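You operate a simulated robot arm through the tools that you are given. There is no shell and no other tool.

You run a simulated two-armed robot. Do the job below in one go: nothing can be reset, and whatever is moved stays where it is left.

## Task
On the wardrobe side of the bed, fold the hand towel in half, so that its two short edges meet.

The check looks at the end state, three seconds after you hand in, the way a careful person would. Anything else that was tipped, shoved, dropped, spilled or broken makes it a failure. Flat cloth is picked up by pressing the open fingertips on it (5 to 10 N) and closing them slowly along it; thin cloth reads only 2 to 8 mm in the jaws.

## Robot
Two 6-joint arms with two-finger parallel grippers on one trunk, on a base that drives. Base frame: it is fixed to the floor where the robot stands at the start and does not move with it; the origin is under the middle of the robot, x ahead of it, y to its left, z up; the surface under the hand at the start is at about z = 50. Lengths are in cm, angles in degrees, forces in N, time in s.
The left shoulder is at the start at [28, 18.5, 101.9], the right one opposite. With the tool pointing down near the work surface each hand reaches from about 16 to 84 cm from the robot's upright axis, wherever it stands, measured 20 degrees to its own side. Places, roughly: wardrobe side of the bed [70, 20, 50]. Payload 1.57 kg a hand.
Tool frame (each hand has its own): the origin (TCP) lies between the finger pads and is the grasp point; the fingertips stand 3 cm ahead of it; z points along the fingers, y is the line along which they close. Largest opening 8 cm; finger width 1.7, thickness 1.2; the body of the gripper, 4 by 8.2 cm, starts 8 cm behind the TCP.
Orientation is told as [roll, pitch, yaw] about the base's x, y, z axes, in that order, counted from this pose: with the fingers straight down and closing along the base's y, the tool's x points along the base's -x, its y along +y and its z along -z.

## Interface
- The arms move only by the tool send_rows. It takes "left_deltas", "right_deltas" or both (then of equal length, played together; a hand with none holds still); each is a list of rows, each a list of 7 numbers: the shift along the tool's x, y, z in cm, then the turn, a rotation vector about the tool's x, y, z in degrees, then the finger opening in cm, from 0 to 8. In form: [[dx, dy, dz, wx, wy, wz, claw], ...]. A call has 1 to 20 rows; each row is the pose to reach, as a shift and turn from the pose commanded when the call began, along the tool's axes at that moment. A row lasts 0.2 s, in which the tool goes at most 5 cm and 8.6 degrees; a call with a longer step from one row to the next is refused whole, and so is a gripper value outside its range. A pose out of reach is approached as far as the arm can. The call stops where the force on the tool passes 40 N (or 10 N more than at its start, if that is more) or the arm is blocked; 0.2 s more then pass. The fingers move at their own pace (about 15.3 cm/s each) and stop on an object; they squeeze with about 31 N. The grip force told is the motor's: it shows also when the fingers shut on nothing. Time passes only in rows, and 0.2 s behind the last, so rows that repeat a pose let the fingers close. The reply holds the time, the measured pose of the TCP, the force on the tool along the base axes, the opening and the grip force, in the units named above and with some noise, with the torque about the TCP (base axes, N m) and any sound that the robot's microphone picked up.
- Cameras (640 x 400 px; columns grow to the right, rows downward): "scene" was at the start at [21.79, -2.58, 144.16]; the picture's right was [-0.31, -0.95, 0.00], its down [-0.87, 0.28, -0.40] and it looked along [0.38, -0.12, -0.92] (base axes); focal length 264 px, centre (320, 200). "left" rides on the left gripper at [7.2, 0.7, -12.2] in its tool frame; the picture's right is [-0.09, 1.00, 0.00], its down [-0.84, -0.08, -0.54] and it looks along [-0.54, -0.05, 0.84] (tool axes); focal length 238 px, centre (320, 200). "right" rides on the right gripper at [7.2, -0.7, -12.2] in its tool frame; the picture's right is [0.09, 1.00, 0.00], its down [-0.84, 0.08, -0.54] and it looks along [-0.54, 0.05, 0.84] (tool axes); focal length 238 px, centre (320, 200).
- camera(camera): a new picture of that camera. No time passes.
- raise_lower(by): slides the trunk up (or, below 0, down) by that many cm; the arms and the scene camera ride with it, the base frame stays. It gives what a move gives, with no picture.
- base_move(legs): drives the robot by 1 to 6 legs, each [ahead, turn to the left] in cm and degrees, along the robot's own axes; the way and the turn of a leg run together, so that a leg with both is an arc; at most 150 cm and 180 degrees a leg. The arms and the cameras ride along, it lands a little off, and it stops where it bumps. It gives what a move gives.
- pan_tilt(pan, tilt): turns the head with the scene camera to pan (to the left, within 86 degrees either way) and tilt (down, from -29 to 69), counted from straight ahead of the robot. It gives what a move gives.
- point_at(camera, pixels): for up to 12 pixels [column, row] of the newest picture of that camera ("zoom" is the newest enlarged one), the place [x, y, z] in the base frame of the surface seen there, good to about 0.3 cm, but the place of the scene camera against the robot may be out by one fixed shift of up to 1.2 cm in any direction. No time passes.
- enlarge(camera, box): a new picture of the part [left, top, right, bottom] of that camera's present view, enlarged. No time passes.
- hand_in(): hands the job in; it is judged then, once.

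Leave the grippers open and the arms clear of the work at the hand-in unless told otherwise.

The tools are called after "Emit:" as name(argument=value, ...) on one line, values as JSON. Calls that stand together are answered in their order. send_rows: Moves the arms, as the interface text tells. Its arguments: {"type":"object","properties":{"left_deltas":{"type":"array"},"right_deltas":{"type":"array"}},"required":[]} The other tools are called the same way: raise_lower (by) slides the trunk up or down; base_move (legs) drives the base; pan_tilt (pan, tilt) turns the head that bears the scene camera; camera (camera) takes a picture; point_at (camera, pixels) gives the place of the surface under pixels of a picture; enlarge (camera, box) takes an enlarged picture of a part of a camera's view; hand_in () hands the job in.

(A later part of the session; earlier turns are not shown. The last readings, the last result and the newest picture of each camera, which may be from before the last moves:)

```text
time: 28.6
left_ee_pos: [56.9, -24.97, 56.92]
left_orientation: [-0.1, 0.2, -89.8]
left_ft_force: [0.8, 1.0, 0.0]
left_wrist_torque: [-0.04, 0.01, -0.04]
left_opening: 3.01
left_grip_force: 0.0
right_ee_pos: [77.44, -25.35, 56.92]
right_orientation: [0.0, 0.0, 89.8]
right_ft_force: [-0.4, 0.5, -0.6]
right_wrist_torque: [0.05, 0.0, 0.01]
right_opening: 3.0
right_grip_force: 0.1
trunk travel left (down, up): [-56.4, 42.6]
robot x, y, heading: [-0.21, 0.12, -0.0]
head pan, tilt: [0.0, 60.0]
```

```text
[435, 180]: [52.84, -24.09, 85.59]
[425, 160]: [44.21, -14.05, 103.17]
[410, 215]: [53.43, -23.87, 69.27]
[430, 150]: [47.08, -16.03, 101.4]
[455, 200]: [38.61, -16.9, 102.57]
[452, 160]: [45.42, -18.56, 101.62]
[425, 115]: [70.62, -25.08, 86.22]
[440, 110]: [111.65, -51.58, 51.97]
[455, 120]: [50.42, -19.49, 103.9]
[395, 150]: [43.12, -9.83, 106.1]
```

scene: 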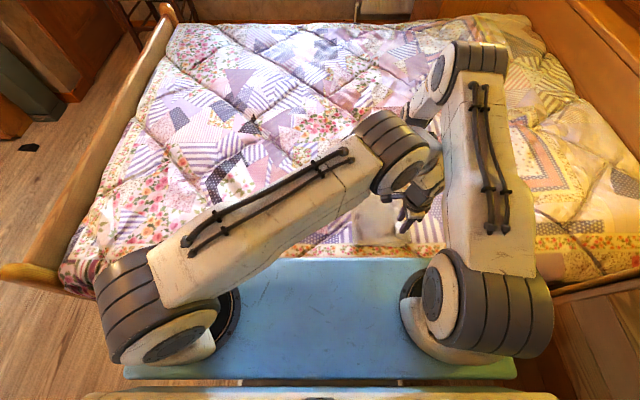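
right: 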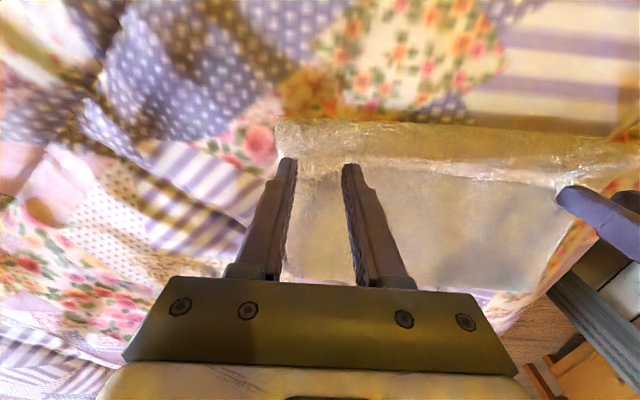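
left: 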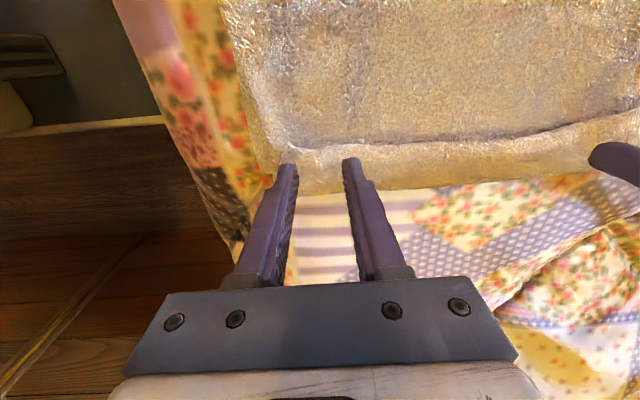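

The left elbow has only about 2.5 cm to the right upper arm, so I won't push the left hand further over. I retreat the left hand (up and toward +y) and let the right hand alone do the brushing.

Emit:
send_rows(left_deltas=[[1, 0, -3, 0, 0, 0, 3], [3, 0, -6, 0, 0, 0, 3], [6, 0, -9, 0, 0, 0, 3], [10, 0, -11, 0, 0, 0, 3], [14, 0, -12, 0, 0, 0, 3], [18, 0, -12, 0, 0, 0, 3], [22, 0, -12, 0, 0, 0, 3], [26, 0, -12, 0, 0, 0, 3], [30, 0, -12, 0, 0, 0, 3]], right_deltas=[[0, 0, 0, 0, 0, 0, 3], [0, 0, 0.3, 0, 0, 0, 3], [0, 0, 0.6, 0, 0, 0, 3], [0, 0, 0.9, 0, 0, 0, 3], [0, 0, 1.2, 0, 0, 0, 3], [0, 0, 1.4, 0, 0, 0, 3], [0, 0, 1.6, 0, 0, 0, 3], [0, 0, 1.8, 0, 0, 0, 3], [0, 0, 1.8, 0, 0, 0, 3]])

Emit:
camera(camera="right")

Emit:
camera(camera="scene")

```text
time: 30.6
left_ee_pos: [56.82, 4.92, 68.94]
left_orientation: [-0.2, 0.1, -90.1]
left_ft_force: [0.0, -0.6, -0.5]
left_wrist_torque: [0.04, -0.03, 0.0]
left_opening: 3.0
left_grip_force: 0.1
right_ee_pos: [77.41, -25.17, 55.14]
right_orientation: [0.0, 0.0, 90.0]
right_ft_force: [0.1, -0.3, -0.4]
right_wrist_torque: [0.01, -0.01, 0.0]
right_opening: 3.0
right_grip_force: 0.0
trunk travel left (down, up): [-56.4, 42.6]
robot x, y, heading: [0.09, -0.02, -0.1]
head pan, tilt: [0.0, 60.0]
```

```text
taken
```

right: 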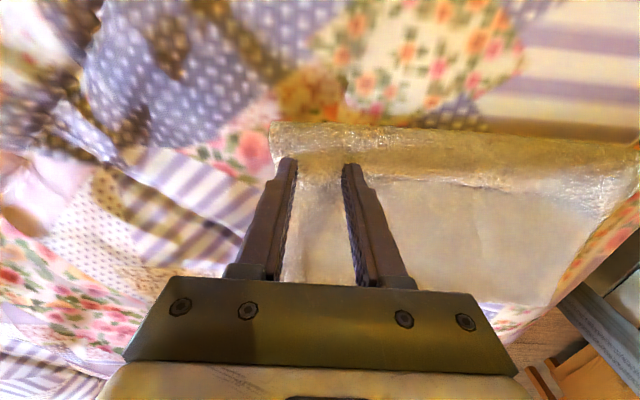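

```text
taken
```

scene: 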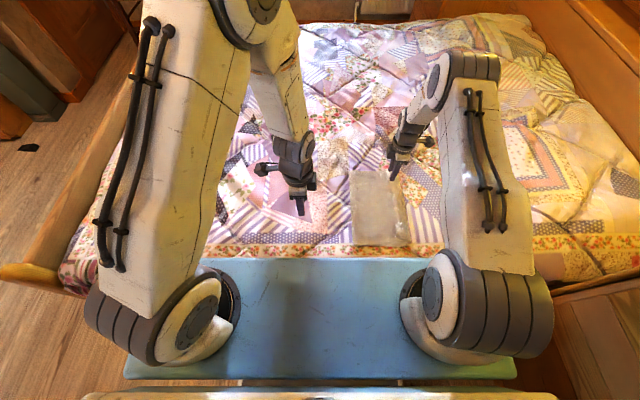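

The right tips hover just above the hem. I press down gently in small steps.

Emit:
send_rows(right_deltas=[[0, 0, 0.2, 0, 0, 0, 3], [0, 0, 0.4, 0, 0, 0, 3], [0, 0, 0.6, 0, 0, 0, 3], [0, 0, 0.6, 0, 0, 0, 3]])

```text
time: 31.6
left_ee_pos: [56.83, 4.84, 69.02]
left_orientation: [-0.3, 0.0, -90.0]
left_ft_force: [0.7, 0.0, 0.1]
left_wrist_torque: [-0.04, 0.01, -0.02]
left_opening: 2.99
left_grip_force: 0.1
right_ee_pos: [77.42, -25.14, 54.57]
right_orientation: [-0.1, 0.0, 90.1]
right_ft_force: [0.6, 0.4, 0.1]
right_wrist_torque: [0.0, -0.02, -0.01]
right_opening: 2.99
right_grip_force: 0.0
trunk travel left (down, up): [-56.4, 42.6]
robot x, y, heading: [0.29, -0.21, 0.1]
head pan, tilt: [0.0, 60.0]
```

Emit:
send_rows(right_deltas=[[0, 0, 0.15, 0, 0, 0, 3], [0, 0, 0.3, 0, 0, 0, 3], [0, 0, 0.3, 0, 0, 0, 3]])

Emit:
enlarge(camera="right", box=[240, 80, 560, 280])

```text
time: 32.4
left_ee_pos: [56.75, 4.78, 69.13]
left_orientation: [-0.2, 0.0, -90.0]
left_ft_force: [-1.2, 0.6, 0.7]
left_wrist_torque: [-0.02, 0.0, -0.01]
left_opening: 2.99
left_grip_force: 0.1
right_ee_pos: [77.4, -25.28, 54.23]
right_orientation: [0.0, 0.0, 89.9]
right_ft_force: [0.2, 0.1, 1.0]
right_wrist_torque: [-0.03, 0.0, 0.0]
right_opening: 3.0
right_grip_force: 0.1
trunk travel left (down, up): [-56.4, 42.6]
robot x, y, heading: [-0.09, 0.09, -0.2]
head pan, tilt: [0.0, 60.0]
```

```text
2.00 times, centred on (400, 180) of right
```

zoom: 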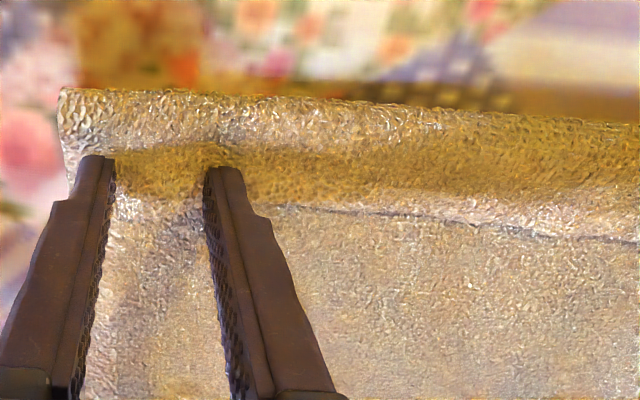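

Contact is just starting. I press 0.25 cm deeper and slide 3 cm toward −y.

Emit:
send_rows(right_deltas=[[0, 0, 0.25, 0, 0, 0, 3], [0.5, 0, 0.25, 0, 0, 0, 3], [1, 0, 0.25, 0, 0, 0, 3], [1.5, 0, 0.25, 0, 0, 0, 3], [2, 0, 0.25, 0, 0, 0, 3], [2.5, 0, 0.25, 0, 0, 0, 3], [3, 0, 0.25, 0, 0, 0, 3]])

Emit:
camera(camera="right")

```text
time: 34.0
left_ee_pos: [56.83, 4.95, 68.96]
left_orientation: [-0.2, -0.1, -90.0]
left_ft_force: [-0.1, 0.3, 0.5]
left_wrist_torque: [0.01, -0.02, 0.01]
left_opening: 2.98
left_grip_force: 0.1
right_ee_pos: [77.31, -28.26, 54.1]
right_orientation: [0.0, 0.0, 90.0]
right_ft_force: [0.1, 3.4, 3.5]
right_wrist_torque: [0.07, 0.0, -0.01]
right_opening: 2.97
right_grip_force: 0.1
trunk travel left (down, up): [-56.4, 42.6]
robot x, y, heading: [-0.09, -0.01, 0.1]
head pan, tilt: [0.0, 60.0]
```

```text
taken
```

right: 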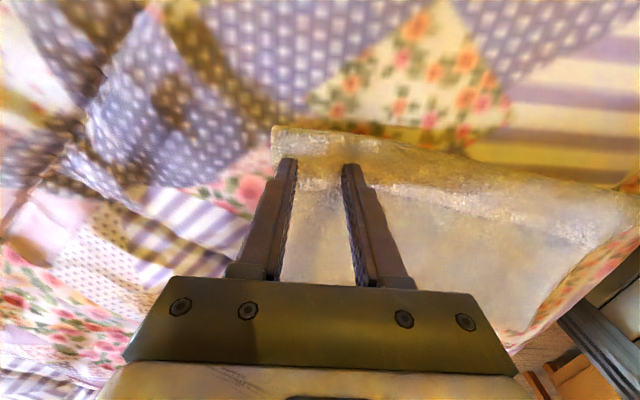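

The cloth followed. I check where bend and edge are now.

Emit:
point_at(camera="right", pixels=[[280, 131], [320, 134], [400, 145], [500, 165], [318, 185], [330, 300], [400, 190], [290, 250], [500, 330], [600, 190]])

Emit:
enlarge(camera="right", box=[240, 80, 560, 280])

Emit:
enlarge(camera="scene", box=[310, 120, 450, 270])

```text
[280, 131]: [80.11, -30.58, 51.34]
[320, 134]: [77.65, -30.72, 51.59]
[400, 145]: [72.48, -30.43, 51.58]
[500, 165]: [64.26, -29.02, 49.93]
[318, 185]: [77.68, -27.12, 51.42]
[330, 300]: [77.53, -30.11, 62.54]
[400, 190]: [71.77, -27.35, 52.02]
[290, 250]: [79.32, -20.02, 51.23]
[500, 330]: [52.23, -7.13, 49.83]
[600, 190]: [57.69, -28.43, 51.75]
```

```text
2.00 times, centred on (400, 180) of right
```

zoom: 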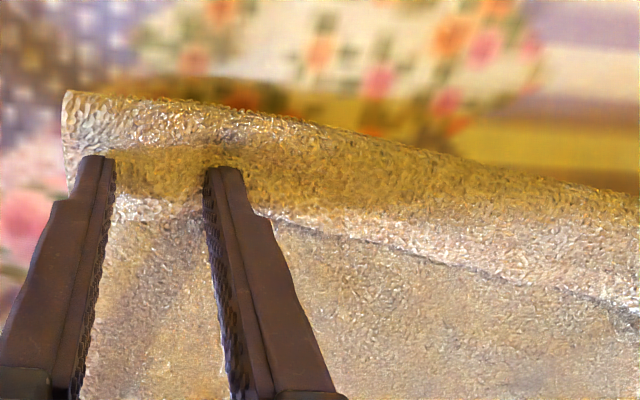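

```text
2.67 times, centred on (380, 195) of scene
```

zoom: 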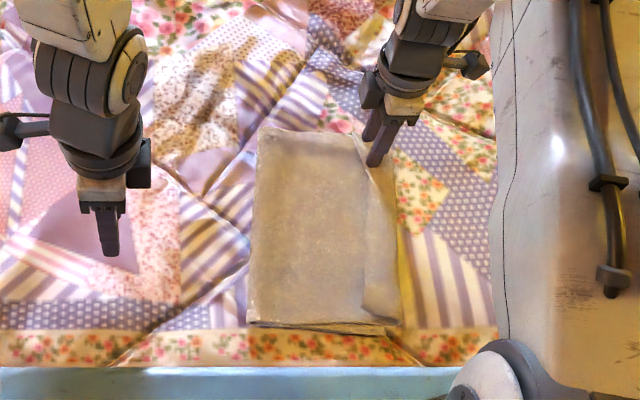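

Brushing drags the whole flap rather than unrolling the hem (bend now at y −30.7 at the far side). So I'll pin the towel body with the left hand (tilted, wide-open fingers at about (67, −19.5)) while the right brushes. First I lift the right hand and bring both into hovering position.

Emit:
send_rows(right_deltas=[[0, 0, -1.5, 0, 0, 0, 3], [0, 0, -3, 0, 0, 0, 4.5], [0, 0.8, -3, 0, 0, 0, 6], [-0.2, 1.8, -3, 0, 0, 0, 8], [-0.4, 2.8, -3, 0, 0, 0, 8], [-0.4, 2.8, -3, 0, 0, 0, 8], [-0.4, 2.8, -3, 0, 0, 0, 8], [-0.4, 2.8, -3, 0, 0, 0, 8], [-0.4, 2.8, -3, 0, 0, 0, 8]], left_deltas=[[-2, 1, 0, 0, -3, 0, 4], [-4, 2, 0.5, 0, -6, 0, 5], [-7, 3.5, 1.5, 0, -9, 0, 6], [-10, 5, 3, 0, -12, 0, 7], [-13, 6.5, 5, 0, -15, 0, 8], [-16, 8, 7, 0, -18, 0, 8], [-19, 9.5, 9, 0, -21, 0, 8], [-21.5, 10.2, 11, 0, -24, 0, 8], [-23.1, 10.2, 12, 0, -25, 0, 8]])

Emit:
camera(camera="scene")

Emit:
camera(camera="left")

Emit:
camera(camera="right")

```text
time: 36.0
left_ee_pos: [66.93, -18.25, 56.76]
left_orientation: [-0.2, -25.1, -90.0]
left_ft_force: [0.4, -0.2, -0.1]
left_wrist_torque: [0.0, 0.02, -0.01]
left_opening: 8.02
left_grip_force: 0.0
right_ee_pos: [74.58, -27.85, 56.9]
right_orientation: [0.0, -0.1, 90.0]
right_ft_force: [-0.2, 0.1, 0.1]
right_wrist_torque: [0.0, 0.01, 0.0]
right_opening: 7.97
right_grip_force: 0.0
trunk travel left (down, up): [-56.4, 42.6]
robot x, y, heading: [-0.44, -0.19, -0.1]
head pan, tilt: [0.0, 60.0]
```

```text
taken
```

scene: 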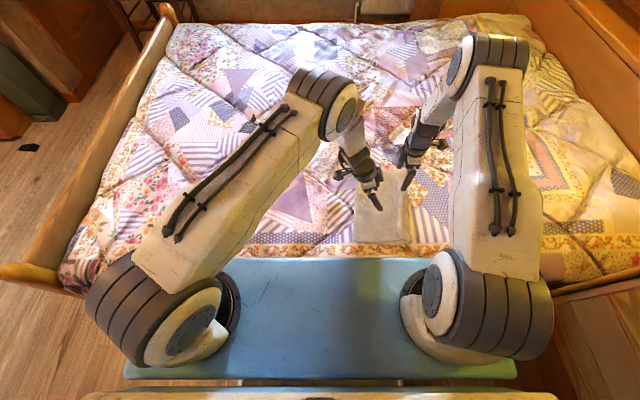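

```text
taken
```

left: 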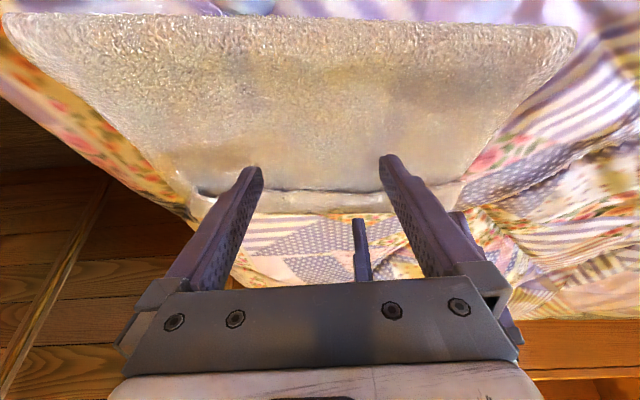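

```text
taken
```

right: 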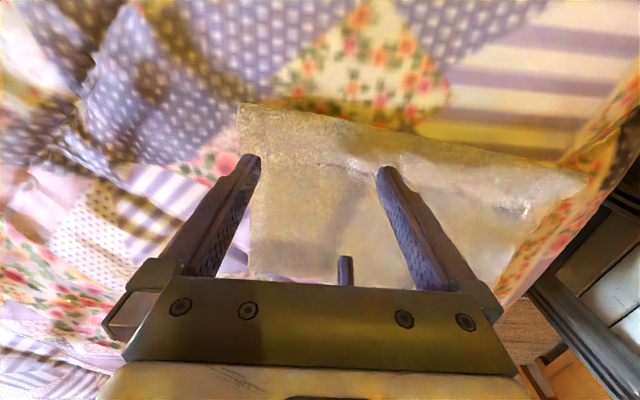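

Let me zoom in on the hem now.

Emit:
enlarge(camera="right", box=[220, 80, 600, 290])

Emit:
point_at(camera="right", pixels=[[243, 107], [300, 115], [360, 125], [420, 138], [560, 172], [300, 150], [340, 163], [360, 175], [470, 195], [525, 212], [300, 200]])

```text
1.68 times, centred on (410, 185) of right
```

zoom: 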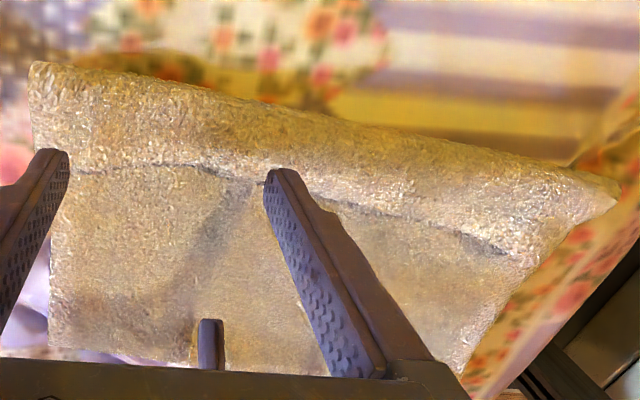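

```text
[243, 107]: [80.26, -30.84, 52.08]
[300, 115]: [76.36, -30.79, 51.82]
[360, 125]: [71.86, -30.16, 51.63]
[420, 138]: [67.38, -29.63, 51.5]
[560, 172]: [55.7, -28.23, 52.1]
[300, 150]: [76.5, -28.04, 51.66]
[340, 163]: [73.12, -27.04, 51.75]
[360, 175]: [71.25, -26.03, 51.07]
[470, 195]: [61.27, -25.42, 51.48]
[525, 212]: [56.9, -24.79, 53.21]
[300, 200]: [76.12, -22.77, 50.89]
```

I press the left fingers down as a pin (vertical ~3 cm, then in small steps).

Emit:
send_rows(left_deltas=[[0.42, 0, 0.9, 0, 0, 0, 8], [0.85, 0, 1.8, 0, 0, 0, 8], [1.06, 0, 2.27, 0, 0, 0, 8], [1.2, 0, 2.6, 0, 0, 0, 8], [1.3, 0, 2.8, 0, 0, 0, 8], [1.3, 0, 2.8, 0, 0, 0, 8]])

```text
time: 37.4
left_ee_pos: [67.1, -18.36, 53.78]
left_orientation: [-0.1, -25.0, -90.0]
left_ft_force: [-0.3, 0.4, 1.7]
left_wrist_torque: [0.0, -0.02, 0.02]
left_opening: 7.99
left_grip_force: 0.0
right_ee_pos: [74.58, -27.89, 56.91]
right_orientation: [0.0, -0.1, 89.9]
right_ft_force: [-0.7, 0.3, 0.2]
right_wrist_torque: [0.0, 0.0, -0.02]
right_opening: 8.0
right_grip_force: 0.0
trunk travel left (down, up): [-56.4, 42.6]
robot x, y, heading: [0.19, 0.22, 0.2]
head pan, tilt: [0.0, 60.0]
```

Contact begins. I press the left 0.35 cm more, and bring the right hand down onto the hem (tips to about z 51.3).

Emit:
send_rows(left_deltas=[[0.08, 0, 0.18, 0, 0, 0, 8], [0.15, 0, 0.32, 0, 0, 0, 8], [0.15, 0, 0.32, 0, 0, 0, 8], [0.15, 0, 0.32, 0, 0, 0, 8]], right_deltas=[[0, 0, 0.8, 0, 0, 0, 8], [0, 0, 1.6, 0, 0, 0, 8], [0, 0, 2.2, 0, 0, 0, 8], [0, 0, 2.6, 0, 0, 0, 8]])

```text
time: 38.4
left_ee_pos: [67.07, -18.25, 53.57]
left_orientation: [-0.2, -25.0, -89.9]
left_ft_force: [-1.0, 3.2, 11.1]
left_wrist_torque: [0.05, 0.01, 0.02]
left_opening: 7.99
left_grip_force: 0.1
right_ee_pos: [74.58, -27.86, 54.45]
right_orientation: [0.0, 0.0, 90.0]
right_ft_force: [0.0, -0.2, -0.1]
right_wrist_torque: [0.0, -0.01, -0.01]
right_opening: 8.02
right_grip_force: 0.0
trunk travel left (down, up): [-56.4, 42.6]
robot x, y, heading: [-0.4, 0.13, -0.3]
head pan, tilt: [0.0, 60.0]
```

The left pins with 11 N. I lower the right to light contact and slide 4 cm toward −y.

Emit:
send_rows(right_deltas=[[0, 0, 0.35, 0, 0, 0, 8], [0.5, 0, 0.35, 0, 0, 0, 8], [1, 0, 0.35, 0, 0, 0, 8], [1.5, 0, 0.35, 0, 0, 0, 8], [2, 0, 0.35, 0, 0, 0, 8], [2.5, 0, 0.35, 0, 0, 0, 8], [3, 0, 0.35, 0, 0, 0, 8], [3.5, 0, 0.35, 0, 0, 0, 8], [4, 0, 0.35, 0, 0, 0, 8]])

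Emit:
camera(camera="right")

Emit:
camera(camera="left")

```text
time: 40.4
left_ee_pos: [66.92, -18.26, 53.52]
left_orientation: [-0.2, -25.0, -89.8]
left_ft_force: [-0.1, 2.0, 16.2]
left_wrist_torque: [-0.01, -0.06, -0.01]
left_opening: 8.01
left_grip_force: 0.2
right_ee_pos: [74.6, -31.82, 54.14]
right_orientation: [-0.1, 0.0, 90.0]
right_ft_force: [0.7, 0.3, 0.4]
right_wrist_torque: [-0.02, -0.02, -0.05]
right_opening: 7.97
right_grip_force: 0.1
trunk travel left (down, up): [-56.4, 42.6]
robot x, y, heading: [0.11, 0.03, -0.1]
head pan, tilt: [0.0, 60.0]
```

```text
taken
```

right: 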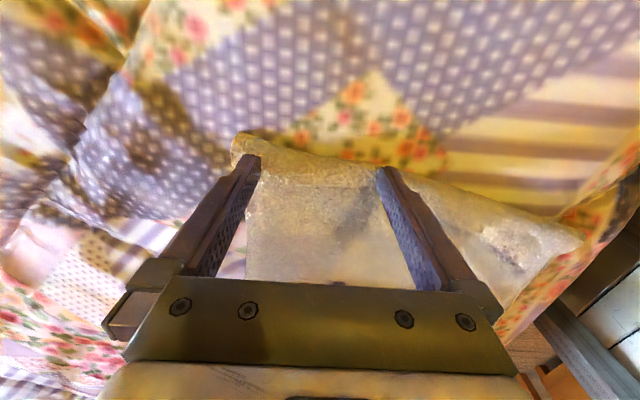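

```text
taken
```

left: 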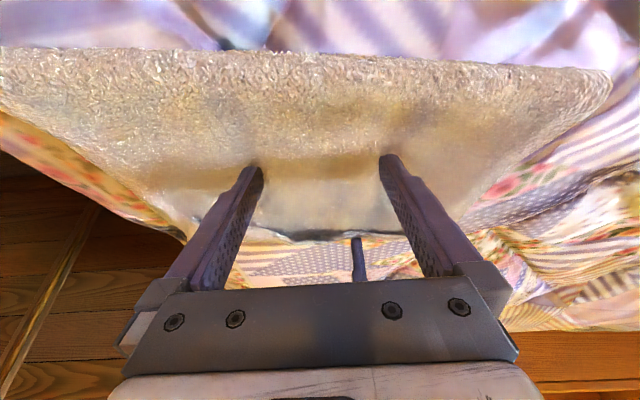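

Progress: the far side seems to have unrolled. I zoom in.

Emit:
enlarge(camera="right", box=[220, 100, 600, 310])

Emit:
point_at(camera="right", pixels=[[240, 142], [300, 158], [350, 170], [420, 185], [560, 235], [300, 185], [500, 235], [510, 262], [450, 200], [280, 200]])

```text
1.68 times, centred on (410, 205) of right
```

zoom: 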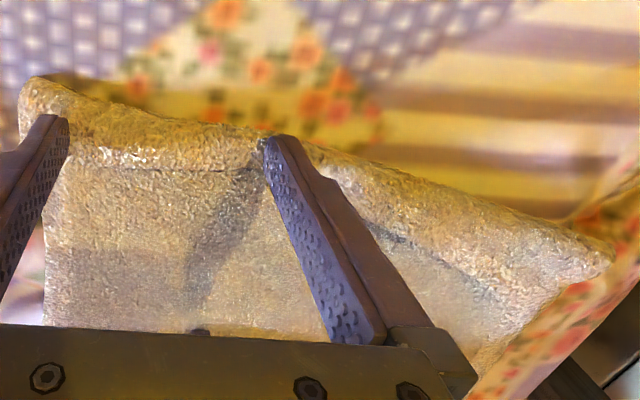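

```text
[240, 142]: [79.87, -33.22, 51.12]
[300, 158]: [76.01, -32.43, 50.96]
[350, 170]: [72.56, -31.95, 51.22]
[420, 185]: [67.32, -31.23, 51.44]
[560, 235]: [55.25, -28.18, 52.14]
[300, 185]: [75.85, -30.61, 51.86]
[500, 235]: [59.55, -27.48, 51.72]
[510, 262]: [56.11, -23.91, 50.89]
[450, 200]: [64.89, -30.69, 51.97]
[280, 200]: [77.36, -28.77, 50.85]
```

The hem shortened from 3.3 to about 2 cm at the far side. I repeat: lift, go back to y ≈ −30.9, press a bit more firmly, and slide 3.5 cm.

Emit:
send_rows(right_deltas=[[0, 0, -1, 0, 0, 0, 8], [-1.2, 0, -1, 0, 0, 0, 8], [-1.2, 0, -0.2, 0, 0, 0, 8], [-1.2, 0, 0.15, 0, 0, 0, 8], [-0.7, 0, 0.15, 0, 0, 0, 8], [-0.2, 0, 0.15, 0, 0, 0, 8], [0.3, 0, 0.15, 0, 0, 0, 8], [0.8, 0, 0.15, 0, 0, 0, 8], [1.3, 0, 0.15, 0, 0, 0, 8], [1.8, 0, 0.15, 0, 0, 0, 8], [2.3, 0, 0.15, 0, 0, 0, 8]])

Emit:
camera(camera="right")

Emit:
enlarge(camera="right", box=[220, 100, 600, 310])

```text
time: 42.8
left_ee_pos: [66.87, -18.19, 53.4]
left_orientation: [-0.1, -24.9, -89.8]
left_ft_force: [0.8, 2.2, 16.1]
left_wrist_torque: [-0.04, -0.19, -0.02]
left_opening: 8.02
left_grip_force: 0.1
right_ee_pos: [74.54, -34.2, 53.8]
right_orientation: [0.0, 0.0, 90.0]
right_ft_force: [-0.5, 0.6, 0.4]
right_wrist_torque: [0.01, -0.04, 0.02]
right_opening: 7.99
right_grip_force: 0.0
trunk travel left (down, up): [-56.4, 42.6]
robot x, y, heading: [-0.1, 0.3, -0.1]
head pan, tilt: [0.0, 60.0]
```

```text
taken
```

right: 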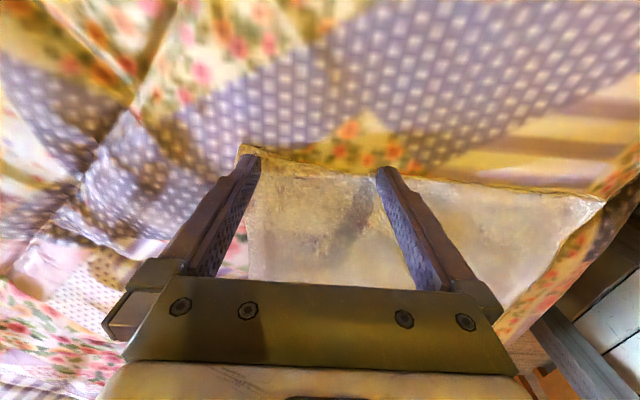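

```text
1.68 times, centred on (410, 205) of right
```

zoom: 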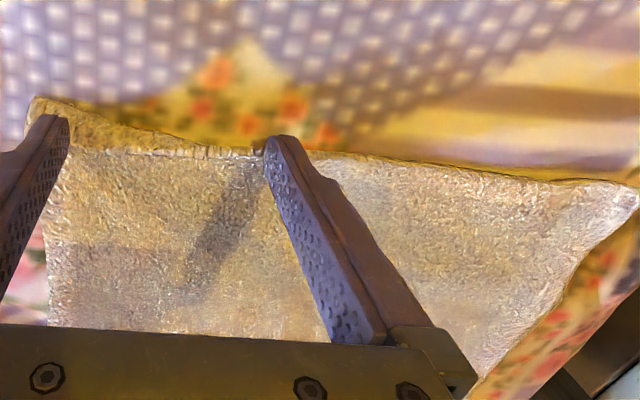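

The hem has almost entirely unrolled, near side included. I lift the right hand and look.

Emit:
send_rows(right_deltas=[[0.3, 0, 0, 0, 0, 0, 8], [0.6, 0, -0.5, 0, 0, 0, 8], [0.6, 0, -2, 0, 0, 0, 8], [0.6, 0, -4, 0, 0, 0, 8], [0.6, 0, -6, 0, 0, 0, 8]])

Emit:
camera(camera="right")

Emit:
enlarge(camera="right", box=[220, 80, 600, 310])

```text
time: 44.0
left_ee_pos: [67.02, -18.18, 53.54]
left_orientation: [-0.2, -24.9, -89.9]
left_ft_force: [1.6, 2.0, 17.7]
left_wrist_torque: [-0.02, -0.12, -0.02]
left_opening: 7.99
left_grip_force: 0.0
right_ee_pos: [74.53, -34.77, 59.95]
right_orientation: [0.1, 0.1, 90.1]
right_ft_force: [-0.3, -0.3, 0.5]
right_wrist_torque: [-0.02, 0.04, 0.01]
right_opening: 8.0
right_grip_force: 0.0
trunk travel left (down, up): [-56.4, 42.6]
robot x, y, heading: [-0.14, -0.6, -0.0]
head pan, tilt: [0.0, 60.0]
```

```text
taken
```

right: 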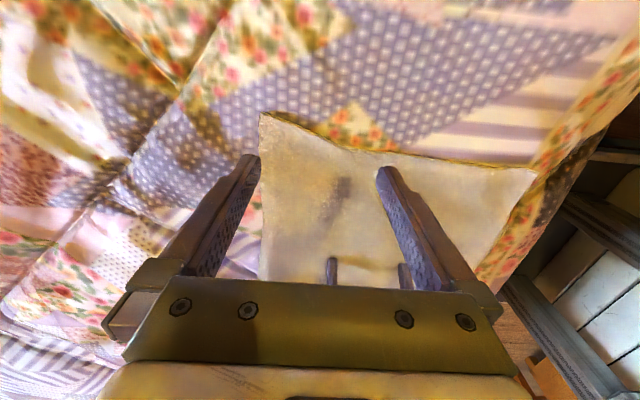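

```text
1.68 times, centred on (410, 195) of right
```

zoom: 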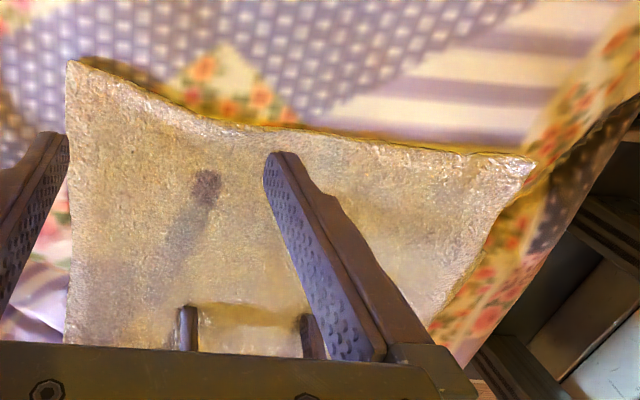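

The hem lies flat now. I lift the left pin by 6 cm and read the new top edge and its corners.

Emit:
send_rows(left_deltas=[[-0.42, 0, -0.9, 0, 0, 0, 8], [-0.85, 0, -1.8, 0, 0, 0, 8], [-1.7, 0, -3.6, 0, 0, 0, 8], [-2.5, 0, -5.4, 0, 0, 0, 8]])

Emit:
camera(camera="left")

Emit:
camera(camera="right")

Emit:
point_at(camera="right", pixels=[[264, 117], [300, 130], [340, 148], [420, 157], [480, 165], [528, 173], [510, 200], [490, 250], [265, 200], [264, 250]])

Emit:
enlarge(camera="scene", box=[310, 120, 450, 270])

```text
time: 45.0
left_ee_pos: [66.97, -18.17, 59.38]
left_orientation: [-0.3, -25.0, -89.9]
left_ft_force: [-0.8, -0.2, 0.6]
left_wrist_torque: [0.02, -0.01, -0.04]
left_opening: 7.98
left_grip_force: 0.1
right_ee_pos: [74.55, -34.79, 59.88]
right_orientation: [0.0, 0.0, 90.0]
right_ft_force: [0.1, -1.0, -0.4]
right_wrist_torque: [0.01, 0.01, -0.03]
right_opening: 7.99
right_grip_force: 0.1
trunk travel left (down, up): [-56.4, 42.6]
robot x, y, heading: [-0.19, -0.0, 0.2]
head pan, tilt: [0.0, 60.0]
```

```text
taken
```

left: 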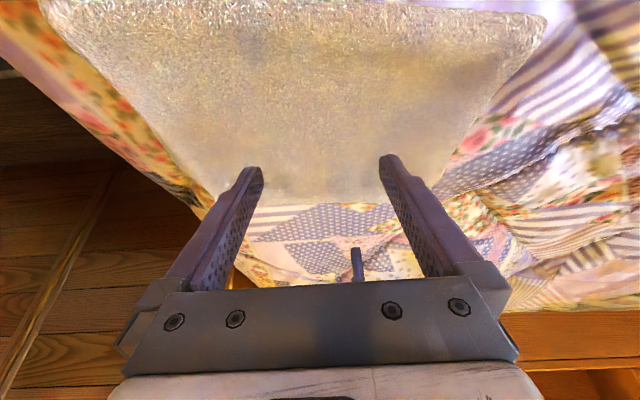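

```text
taken
```

right: 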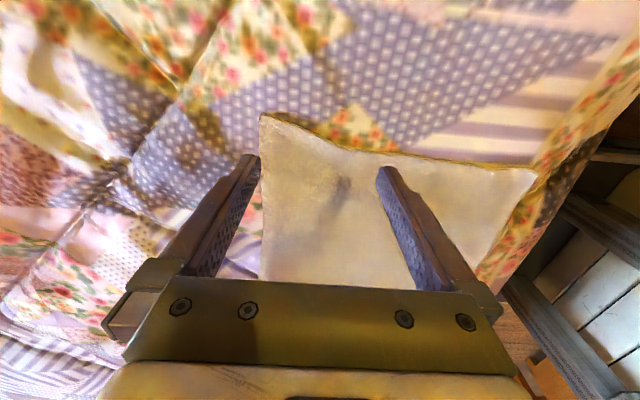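

```text
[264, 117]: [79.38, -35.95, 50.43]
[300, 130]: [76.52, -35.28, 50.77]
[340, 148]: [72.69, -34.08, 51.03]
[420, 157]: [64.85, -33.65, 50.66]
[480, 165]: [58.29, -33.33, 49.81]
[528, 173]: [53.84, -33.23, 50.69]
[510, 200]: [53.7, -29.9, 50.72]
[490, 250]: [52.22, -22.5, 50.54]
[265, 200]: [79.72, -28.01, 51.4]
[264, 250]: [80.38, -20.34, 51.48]
```

```text
2.67 times, centred on (380, 195) of scene
```

zoom: 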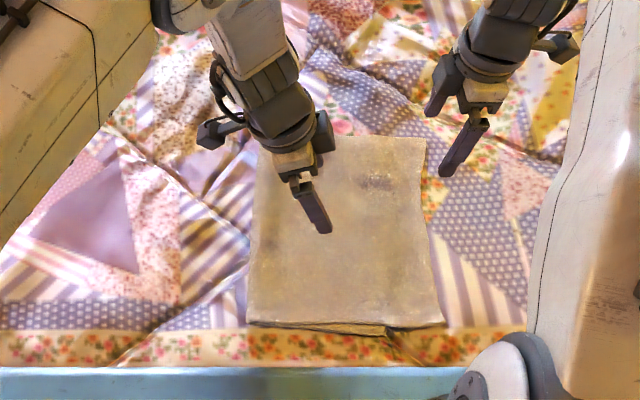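

Top edge: near corner (53.6, −33.2), far corner (79.4, −36.0). I read the crease and the visible lower-layer corner in the zoomed scene picture.

Emit:
point_at(camera="zoom", pixels=[[383, 331], [250, 323], [440, 322], [424, 140], [255, 220], [262, 145], [248, 290], [430, 230], [400, 328], [370, 328]])

```text
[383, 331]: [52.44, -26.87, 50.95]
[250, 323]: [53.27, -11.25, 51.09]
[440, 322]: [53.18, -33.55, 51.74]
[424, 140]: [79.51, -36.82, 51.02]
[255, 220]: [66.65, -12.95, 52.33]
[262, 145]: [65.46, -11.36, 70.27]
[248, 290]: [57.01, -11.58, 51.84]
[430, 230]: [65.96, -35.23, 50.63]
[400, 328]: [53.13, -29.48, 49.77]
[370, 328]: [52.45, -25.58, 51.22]
```

The lower layer is unchanged at the near corner (52.4, −26.9); the crease is at y ≈ −11 to −13. Now I bring the left over (56.3, −32.5) with 30° tilt and the right over (76.6, −34.6), fingers 3 cm, hovering ~3 cm above.

Emit:
send_rows(left_deltas=[[-1.5, -2, 0.5, 0, 0, 0, 6], [-3, -4, 1.5, 0, -1, 0, 4.5], [-4.5, -6, 2.5, 0, -2, 0, 3], [-6, -8, 3.8, 0, -3, 0, 3], [-7.5, -9.5, 5, 0, -4, 0, 3], [-9, -10.7, 6.3, 0, -5, 0, 3], [-10.4, -10.7, 7.9, 0, -5, 0, 3], [-10.4, -10.7, 7.9, 0, -5, 0, 3]], right_deltas=[[0, -0.7, 0, 0, 0, 0, 6], [-0.2, -1.4, 0, 0, 0, 0, 4.5], [-0.2, -2.05, 0, 0, 0, 0, 3], [-0.2, -2.05, 1, 0, 0, 0, 3], [-0.2, -2.05, 2, 0, 0, 0, 3], [-0.2, -2.05, 3, 0, 0, 0, 3], [-0.2, -2.05, 3.9, 0, 0, 0, 3], [-0.2, -2.05, 3.9, 0, 0, 0, 3]])

Emit:
camera(camera="left")

Emit:
camera(camera="right")

Emit:
camera(camera="scene")

```text
time: 46.8
left_ee_pos: [56.29, -30.93, 56.7]
left_orientation: [-0.2, -29.9, -89.9]
left_ft_force: [-0.3, 0.6, -0.7]
left_wrist_torque: [-0.05, -0.03, -0.02]
left_opening: 2.99
left_grip_force: 0.1
right_ee_pos: [76.78, -34.48, 55.92]
right_orientation: [0.0, 0.0, 90.0]
right_ft_force: [0.0, 0.2, -0.2]
right_wrist_torque: [0.02, -0.03, -0.01]
right_opening: 3.03
right_grip_force: 0.0
trunk travel left (down, up): [-56.4, 42.6]
robot x, y, heading: [0.02, 0.2, 0.0]
head pan, tilt: [0.0, 60.0]
```

```text
taken
```

left: 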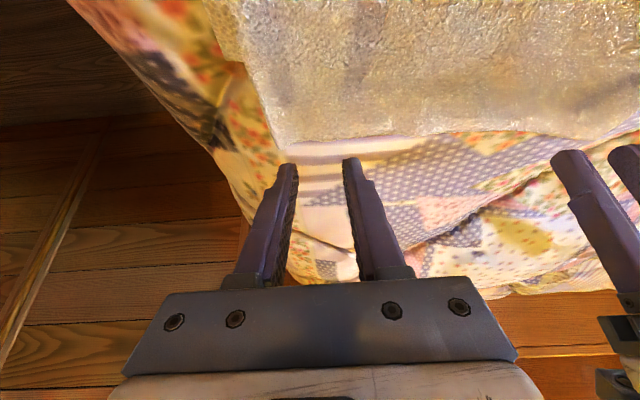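

```text
taken
```

right: 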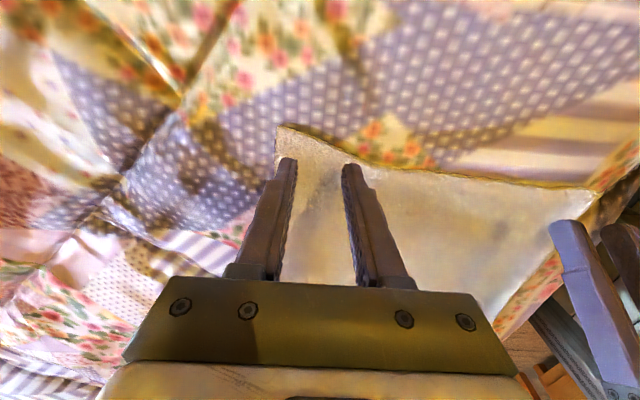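

```text
taken
```

scene: 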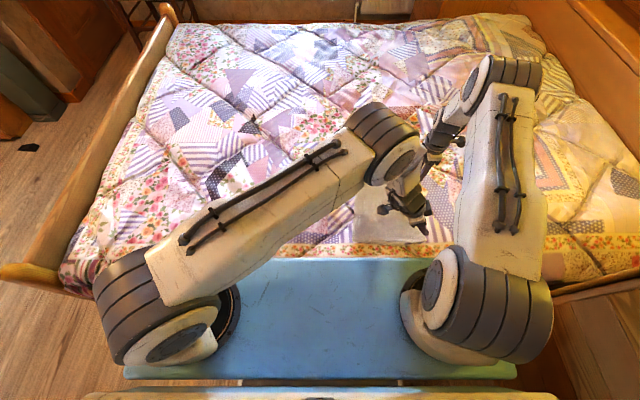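

I verify edge positions near each fingertip pair.

Emit:
point_at(camera="left", pixels=[[285, 145], [320, 141], [360, 136], [420, 131], [270, 110]])

Emit:
point_at(camera="right", pixels=[[282, 130], [310, 137], [340, 153], [370, 165], [590, 190]])

```text
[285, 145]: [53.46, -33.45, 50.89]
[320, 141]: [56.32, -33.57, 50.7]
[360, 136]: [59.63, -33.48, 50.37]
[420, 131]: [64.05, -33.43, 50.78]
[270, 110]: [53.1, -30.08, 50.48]
```

```text
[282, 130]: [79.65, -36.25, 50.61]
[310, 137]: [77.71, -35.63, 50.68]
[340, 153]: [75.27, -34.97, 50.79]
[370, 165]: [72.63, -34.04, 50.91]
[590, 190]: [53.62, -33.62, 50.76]
```

I descend to contact: left 2.8 cm down (and 0.3 further toward −y), right 2.1 cm.

Emit:
send_rows(left_deltas=[[0.3, 0, 0.7, 0, 0, 0, 3], [0.6, 0, 1.4, 0, 0, 0, 3], [0.9, 0, 2.0, 0, 0, 0, 3], [1.14, 0, 2.57, 0, 0, 0, 3], [1.14, 0, 2.57, 0, 0, 0, 3]], right_deltas=[[0, 0, 0.6, 0, 0, 0, 3], [0, 0, 1.2, 0, 0, 0, 3], [0, 0, 1.7, 0, 0, 0, 3], [0, 0, 2.1, 0, 0, 0, 3], [0, 0, 2.1, 0, 0, 0, 3]])

```text
time: 48.0
left_ee_pos: [56.28, -31.31, 53.94]
left_orientation: [-0.3, -30.0, -89.9]
left_ft_force: [-0.8, -0.4, -0.6]
left_wrist_torque: [0.02, -0.02, 0.02]
left_opening: 3.0
left_grip_force: 0.1
right_ee_pos: [76.74, -34.63, 53.86]
right_orientation: [0.1, 0.0, 89.9]
right_ft_force: [0.5, -0.3, 0.6]
right_wrist_torque: [-0.01, -0.01, 0.01]
right_opening: 3.0
right_grip_force: 0.0
trunk travel left (down, up): [-56.4, 42.6]
robot x, y, heading: [-0.09, 0.09, 0.1]
head pan, tilt: [0.0, 60.0]
```

No contact yet; further down 0.4 cm in small steps.

Emit:
send_rows(left_deltas=[[0.1, 0, 0.17, 0, 0, 0, 3], [0.2, 0, 0.35, 0, 0, 0, 3], [0.2, 0, 0.35, 0, 0, 0, 3]], right_deltas=[[0, 0, 0.2, 0, 0, 0, 3], [0, 0, 0.4, 0, 0, 0, 3], [0, 0, 0.4, 0, 0, 0, 3]])

```text
time: 48.8
left_ee_pos: [56.22, -31.23, 53.47]
left_orientation: [-0.3, -29.9, -89.9]
left_ft_force: [-1.3, -0.1, 0.5]
left_wrist_torque: [-0.03, 0.0, 0.02]
left_opening: 2.98
left_grip_force: 0.1
right_ee_pos: [76.69, -34.48, 53.4]
right_orientation: [-0.1, 0.0, 89.9]
right_ft_force: [0.2, -0.9, 0.1]
right_wrist_torque: [-0.01, 0.04, -0.01]
right_opening: 3.01
right_grip_force: 0.1
trunk travel left (down, up): [-56.4, 42.6]
robot x, y, heading: [-0.1, -0.12, 0.0]
head pan, tilt: [0.0, 60.0]
```

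Emit:
send_rows(left_deltas=[[0.06, 0, 0.1, 0, 0, 0, 3], [0.12, 0, 0.21, 0, 0, 0, 3], [0.12, 0, 0.21, 0, 0, 0, 3]], right_deltas=[[0, 0, 0.12, 0, 0, 0, 3], [0, 0, 0.24, 0, 0, 0, 3], [0, 0, 0.24, 0, 0, 0, 3]])

```text
time: 49.6
left_ee_pos: [56.25, -31.42, 53.29]
left_orientation: [-0.2, -30.0, -89.9]
left_ft_force: [-1.3, 1.5, 4.7]
left_wrist_torque: [0.02, 0.05, -0.03]
left_opening: 2.99
left_grip_force: 0.0
right_ee_pos: [76.7, -34.61, 53.41]
right_orientation: [0.0, -0.1, 90.0]
right_ft_force: [-1.2, -0.8, 6.9]
right_wrist_torque: [0.02, -0.02, -0.04]
right_opening: 2.98
right_grip_force: 0.0
trunk travel left (down, up): [-56.4, 42.6]
robot x, y, heading: [-0.01, 0.14, -0.2]
head pan, tilt: [0.0, 60.0]
```

Left presses 4.7 N, right 6.9 N. I add a hair on the left and close both slowly.

Emit:
send_rows(left_deltas=[[0.03, 0, 0.05, 0, 0, 0, 3], [0.03, 0, 0.05, 0, 0, 0, 2.7], [0.03, 0, 0.05, 0, 0, 0, 2.4], [0.03, 0, 0.05, 0, 0, 0, 2.1], [0.03, 0, 0.05, 0, 0, 0, 1.8], [0.03, 0, 0.05, 0, 0, 0, 1.5], [0.03, 0, 0.05, 0, 0, 0, 1.2], [0.03, 0, 0.05, 0, 0, 0, 0.9], [0.03, 0, 0.05, 0, 0, 0, 0.6], [0.03, 0, 0.05, 0, 0, 0, 0.3], [0.03, 0, 0.05, 0, 0, 0, 0], [0.03, 0, 0.05, 0, 0, 0, 0], [0.03, 0, 0.05, 0, 0, 0, 0]], right_deltas=[[0, 0, 0.03, 0, 0, 0, 3], [0, 0, 0.03, 0, 0, 0, 2.7], [0, 0, 0.03, 0, 0, 0, 2.4], [0, 0, 0.03, 0, 0, 0, 2.1], [0, 0, 0.03, 0, 0, 0, 1.8], [0, 0, 0.03, 0, 0, 0, 1.5], [0, 0, 0.03, 0, 0, 0, 1.2], [0, 0, 0.03, 0, 0, 0, 0.9], [0, 0, 0.03, 0, 0, 0, 0.6], [0, 0, 0.03, 0, 0, 0, 0.3], [0, 0, 0.03, 0, 0, 0, 0], [0, 0, 0.03, 0, 0, 0, 0], [0, 0, 0.03, 0, 0, 0, 0]])

Emit:
camera(camera="left")

Emit:
camera(camera="right")

```text
time: 52.4
left_ee_pos: [56.38, -31.19, 53.32]
left_orientation: [0.0, -30.0, -90.0]
left_ft_force: [22.3, -1.5, 8.3]
left_wrist_torque: [-0.11, -0.66, 0.19]
left_opening: 0.4
left_grip_force: 24.9
right_ee_pos: [76.53, -34.47, 53.22]
right_orientation: [0.1, 0.0, 90.0]
right_ft_force: [-17.1, 0.5, 19.2]
right_wrist_torque: [0.04, 0.48, 0.05]
right_opening: 0.53
right_grip_force: 25.4
trunk travel left (down, up): [-56.4, 42.6]
robot x, y, heading: [0.01, 0.07, -0.1]
head pan, tilt: [0.0, 60.0]
```

```text
taken
```

left: 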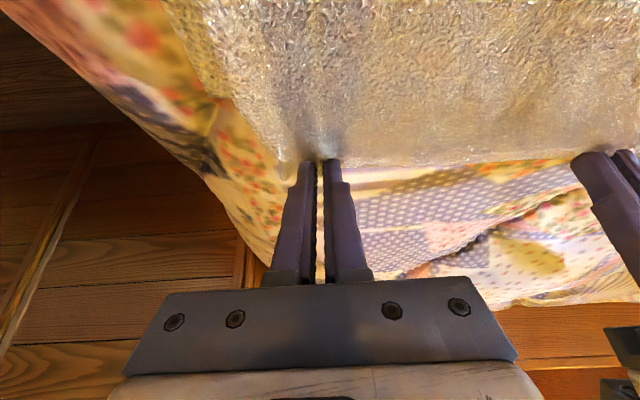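

```text
taken
```

right: 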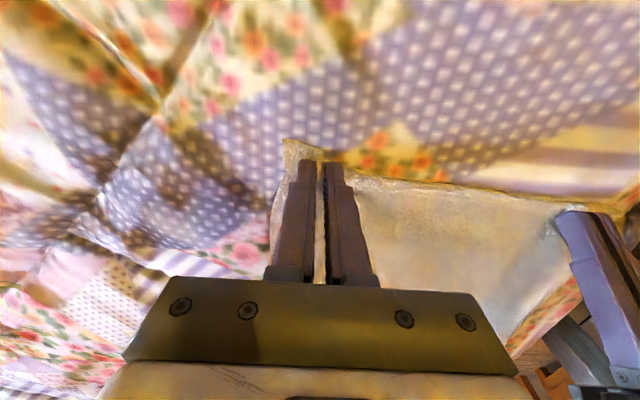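

Both pinched (4 and 5 mm). There is about 20 N tension between the hands, so I move them 0.8 cm toward each other and peel the flap up and back toward +y along a diagonal.

Emit:
send_rows(left_deltas=[[0.27, 0.5, -1.0, 0, 0, 0, 0], [1.1, 0.8, -4.1, 0, 0, 0, 0], [1.65, 0.8, -6.15, 0, 0, 0, 0], [2.2, 0.8, -8.2, 0, 0, 0, 0], [2.75, 0.8, -10.25, 0, 0, 0, 0], [3.3, 0.8, -12.3, 0, 0, 0, 0], [3.85, 0.8, -14.35, 0, 0, 0, 0], [4.4, 0.8, -16.4, 0, 0, 0, 0], [4.95, 0.8, -18.45, 0, 0, 0, 0], [5.5, 0.8, -20.5, 0, 0, 0, 0], [6.04, 0.8, -22.55, 0, 0, 0, 0], [6.59, 0.8, -24.6, 0, 0, 0, 0]], right_deltas=[[-0.8, 0.5, -0.75, 0, 0, 0, 0], [-3.25, 0.8, -3, 0, 0, 0, 0], [-4.9, 0.8, -4.5, 0, 0, 0, 0], [-6.5, 0.8, -6, 0, 0, 0, 0], [-8.1, 0.8, -7.5, 0, 0, 0, 0], [-9.75, 0.8, -9, 0, 0, 0, 0], [-11.4, 0.8, -10.5, 0, 0, 0, 0], [-13, 0.8, -12, 0, 0, 0, 0], [-14.6, 0.8, -13.5, 0, 0, 0, 0], [-16.25, 0.8, -15, 0, 0, 0, 0], [-17.9, 0.8, -16.5, 0, 0, 0, 0], [-19.5, 0.8, -18, 0, 0, 0, 0]])

Emit:
camera(camera="left")

Emit:
camera(camera="right")

Emit:
camera(camera="scene")

```text
time: 55.0
left_ee_pos: [57.16, -13.34, 71.29]
left_orientation: [-0.1, -29.9, -89.8]
left_ft_force: [1.9, 0.2, -0.5]
left_wrist_torque: [0.01, -0.03, 0.04]
left_opening: 0.32
left_grip_force: 23.8
right_ee_pos: [75.87, -15.1, 71.23]
right_orientation: [-0.1, 0.0, 90.0]
right_ft_force: [-1.8, 0.1, -0.9]
right_wrist_torque: [0.0, 0.03, -0.01]
right_opening: 0.39
right_grip_force: 24.9
trunk travel left (down, up): [-56.4, 42.6]
robot x, y, heading: [-0.15, 0.17, 0.3]
head pan, tilt: [0.0, 60.0]
```

```text
taken
```

left: 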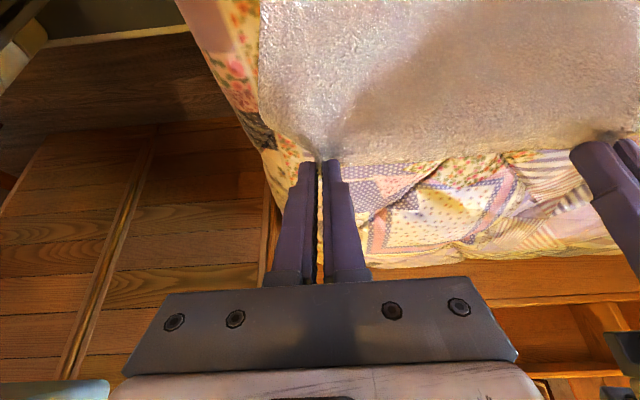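

```text
taken
```

right: 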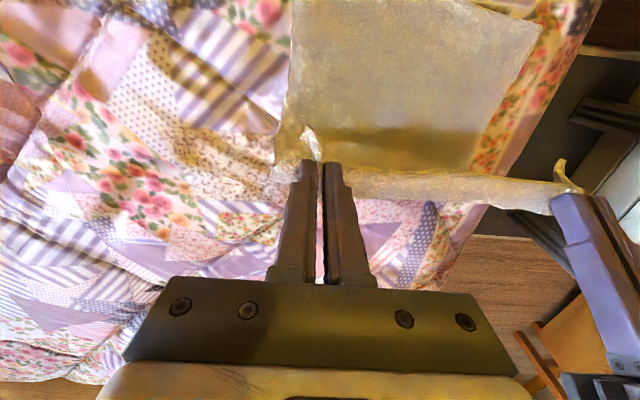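

```text
taken
```

scene: 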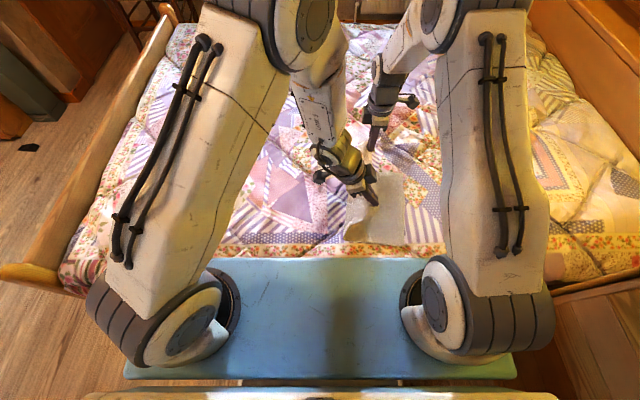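

Now the lower layer is visible in the right picture (top) and scene. I measure the lower layer's right edge.

Emit:
point_at(camera="right", pixels=[[470, 5], [500, 12], [536, 30], [292, 5], [285, 60], [520, 70], [480, 160], [400, 160]])

Emit:
enlarge(camera="scene", box=[330, 120, 450, 260])

```text
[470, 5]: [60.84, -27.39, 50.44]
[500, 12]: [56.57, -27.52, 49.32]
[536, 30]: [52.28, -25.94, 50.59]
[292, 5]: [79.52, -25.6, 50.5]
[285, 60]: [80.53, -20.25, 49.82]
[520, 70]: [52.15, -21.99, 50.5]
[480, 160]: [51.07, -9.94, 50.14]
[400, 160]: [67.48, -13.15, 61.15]
```

```text
2.86 times, centred on (390, 190) of scene
```

zoom: 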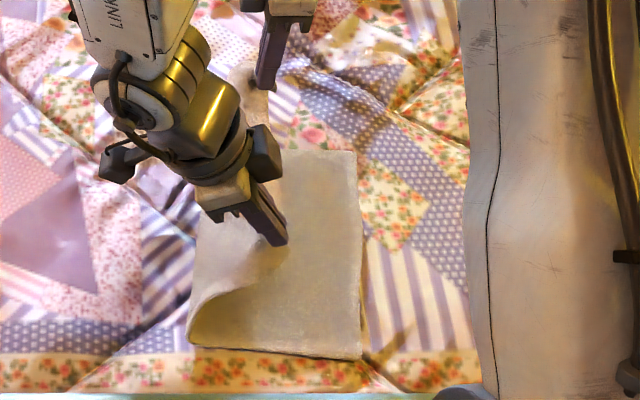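

Emit:
point_at(camera="zoom", pixels=[[360, 354], [360, 300], [358, 250], [356, 200], [353, 156], [330, 156], [300, 345], [200, 343]])

```text
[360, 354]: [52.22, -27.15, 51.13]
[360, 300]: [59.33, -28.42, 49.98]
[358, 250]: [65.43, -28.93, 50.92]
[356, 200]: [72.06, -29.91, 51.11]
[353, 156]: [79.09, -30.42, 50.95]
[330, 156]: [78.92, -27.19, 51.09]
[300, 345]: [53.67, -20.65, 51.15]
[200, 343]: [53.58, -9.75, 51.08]
```

The lower layer has been turned slightly: its right edge runs from near (52.3, −26.9) to far (79.2, −30.1). The ideal crease thus runs from about (54.5, −7.5) to (81.4, −10.7). I move on to the apex: left tip to (58.6, −6.5), right tip to (77.3, −8.7), height ~17 cm.

Emit:
send_rows(left_deltas=[[1.24, 0.3, -0.62, 0, 0, 0, 0], [2.48, 0.5, -1.24, 0, 0, 0, 0], [3.72, 0.7, -1.86, 0, 0, 0, 0], [4.96, 0.9, -2.48, 0, 0, 0, 0], [6.2, 1.2, -3.1, 0, 0, 0, 0], [7.44, 1.4, -3.72, 0, 0, 0, 0], [7.44, 1.4, -3.72, 0, 0, 0, 0], [7.44, 1.4, -3.72, 0, 0, 0, 0]], right_deltas=[[-1.07, -0.3, 0.05, 0, 0, 0, 0], [-2.13, -0.5, 0.1, 0, 0, 0, 0], [-3.2, -0.7, 0.15, 0, 0, 0, 0], [-4.27, -0.9, 0.2, 0, 0, 0, 0], [-5.33, -1.2, 0.25, 0, 0, 0, 0], [-6.4, -1.4, 0.3, 0, 0, 0, 0], [-6.4, -1.4, 0.3, 0, 0, 0, 0], [-6.4, -1.4, 0.3, 0, 0, 0, 0]])

Emit:
camera(camera="right")

Emit:
enlarge(camera="scene", box=[310, 100, 450, 270])

```text
time: 56.8
left_ee_pos: [58.55, -4.97, 70.78]
left_orientation: [-0.2, -29.9, -90.0]
left_ft_force: [3.3, -0.6, -0.4]
left_wrist_torque: [-0.06, -0.06, 0.04]
left_opening: 0.33
left_grip_force: 24.4
right_ee_pos: [77.29, -8.74, 71.01]
right_orientation: [0.0, 0.0, 90.0]
right_ft_force: [-2.7, 0.9, -0.1]
right_wrist_torque: [0.04, 0.06, 0.04]
right_opening: 0.36
right_grip_force: 24.8
trunk travel left (down, up): [-56.4, 42.6]
robot x, y, heading: [-0.05, -0.28, 0.1]
head pan, tilt: [0.0, 60.0]
```

```text
taken
```

right: 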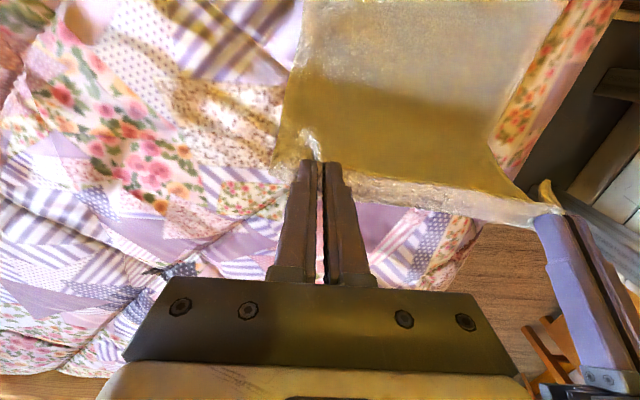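

```text
2.35 times, centred on (380, 185) of scene
```

zoom: 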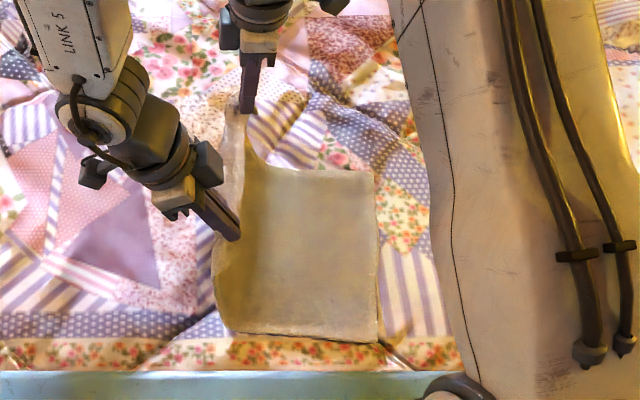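

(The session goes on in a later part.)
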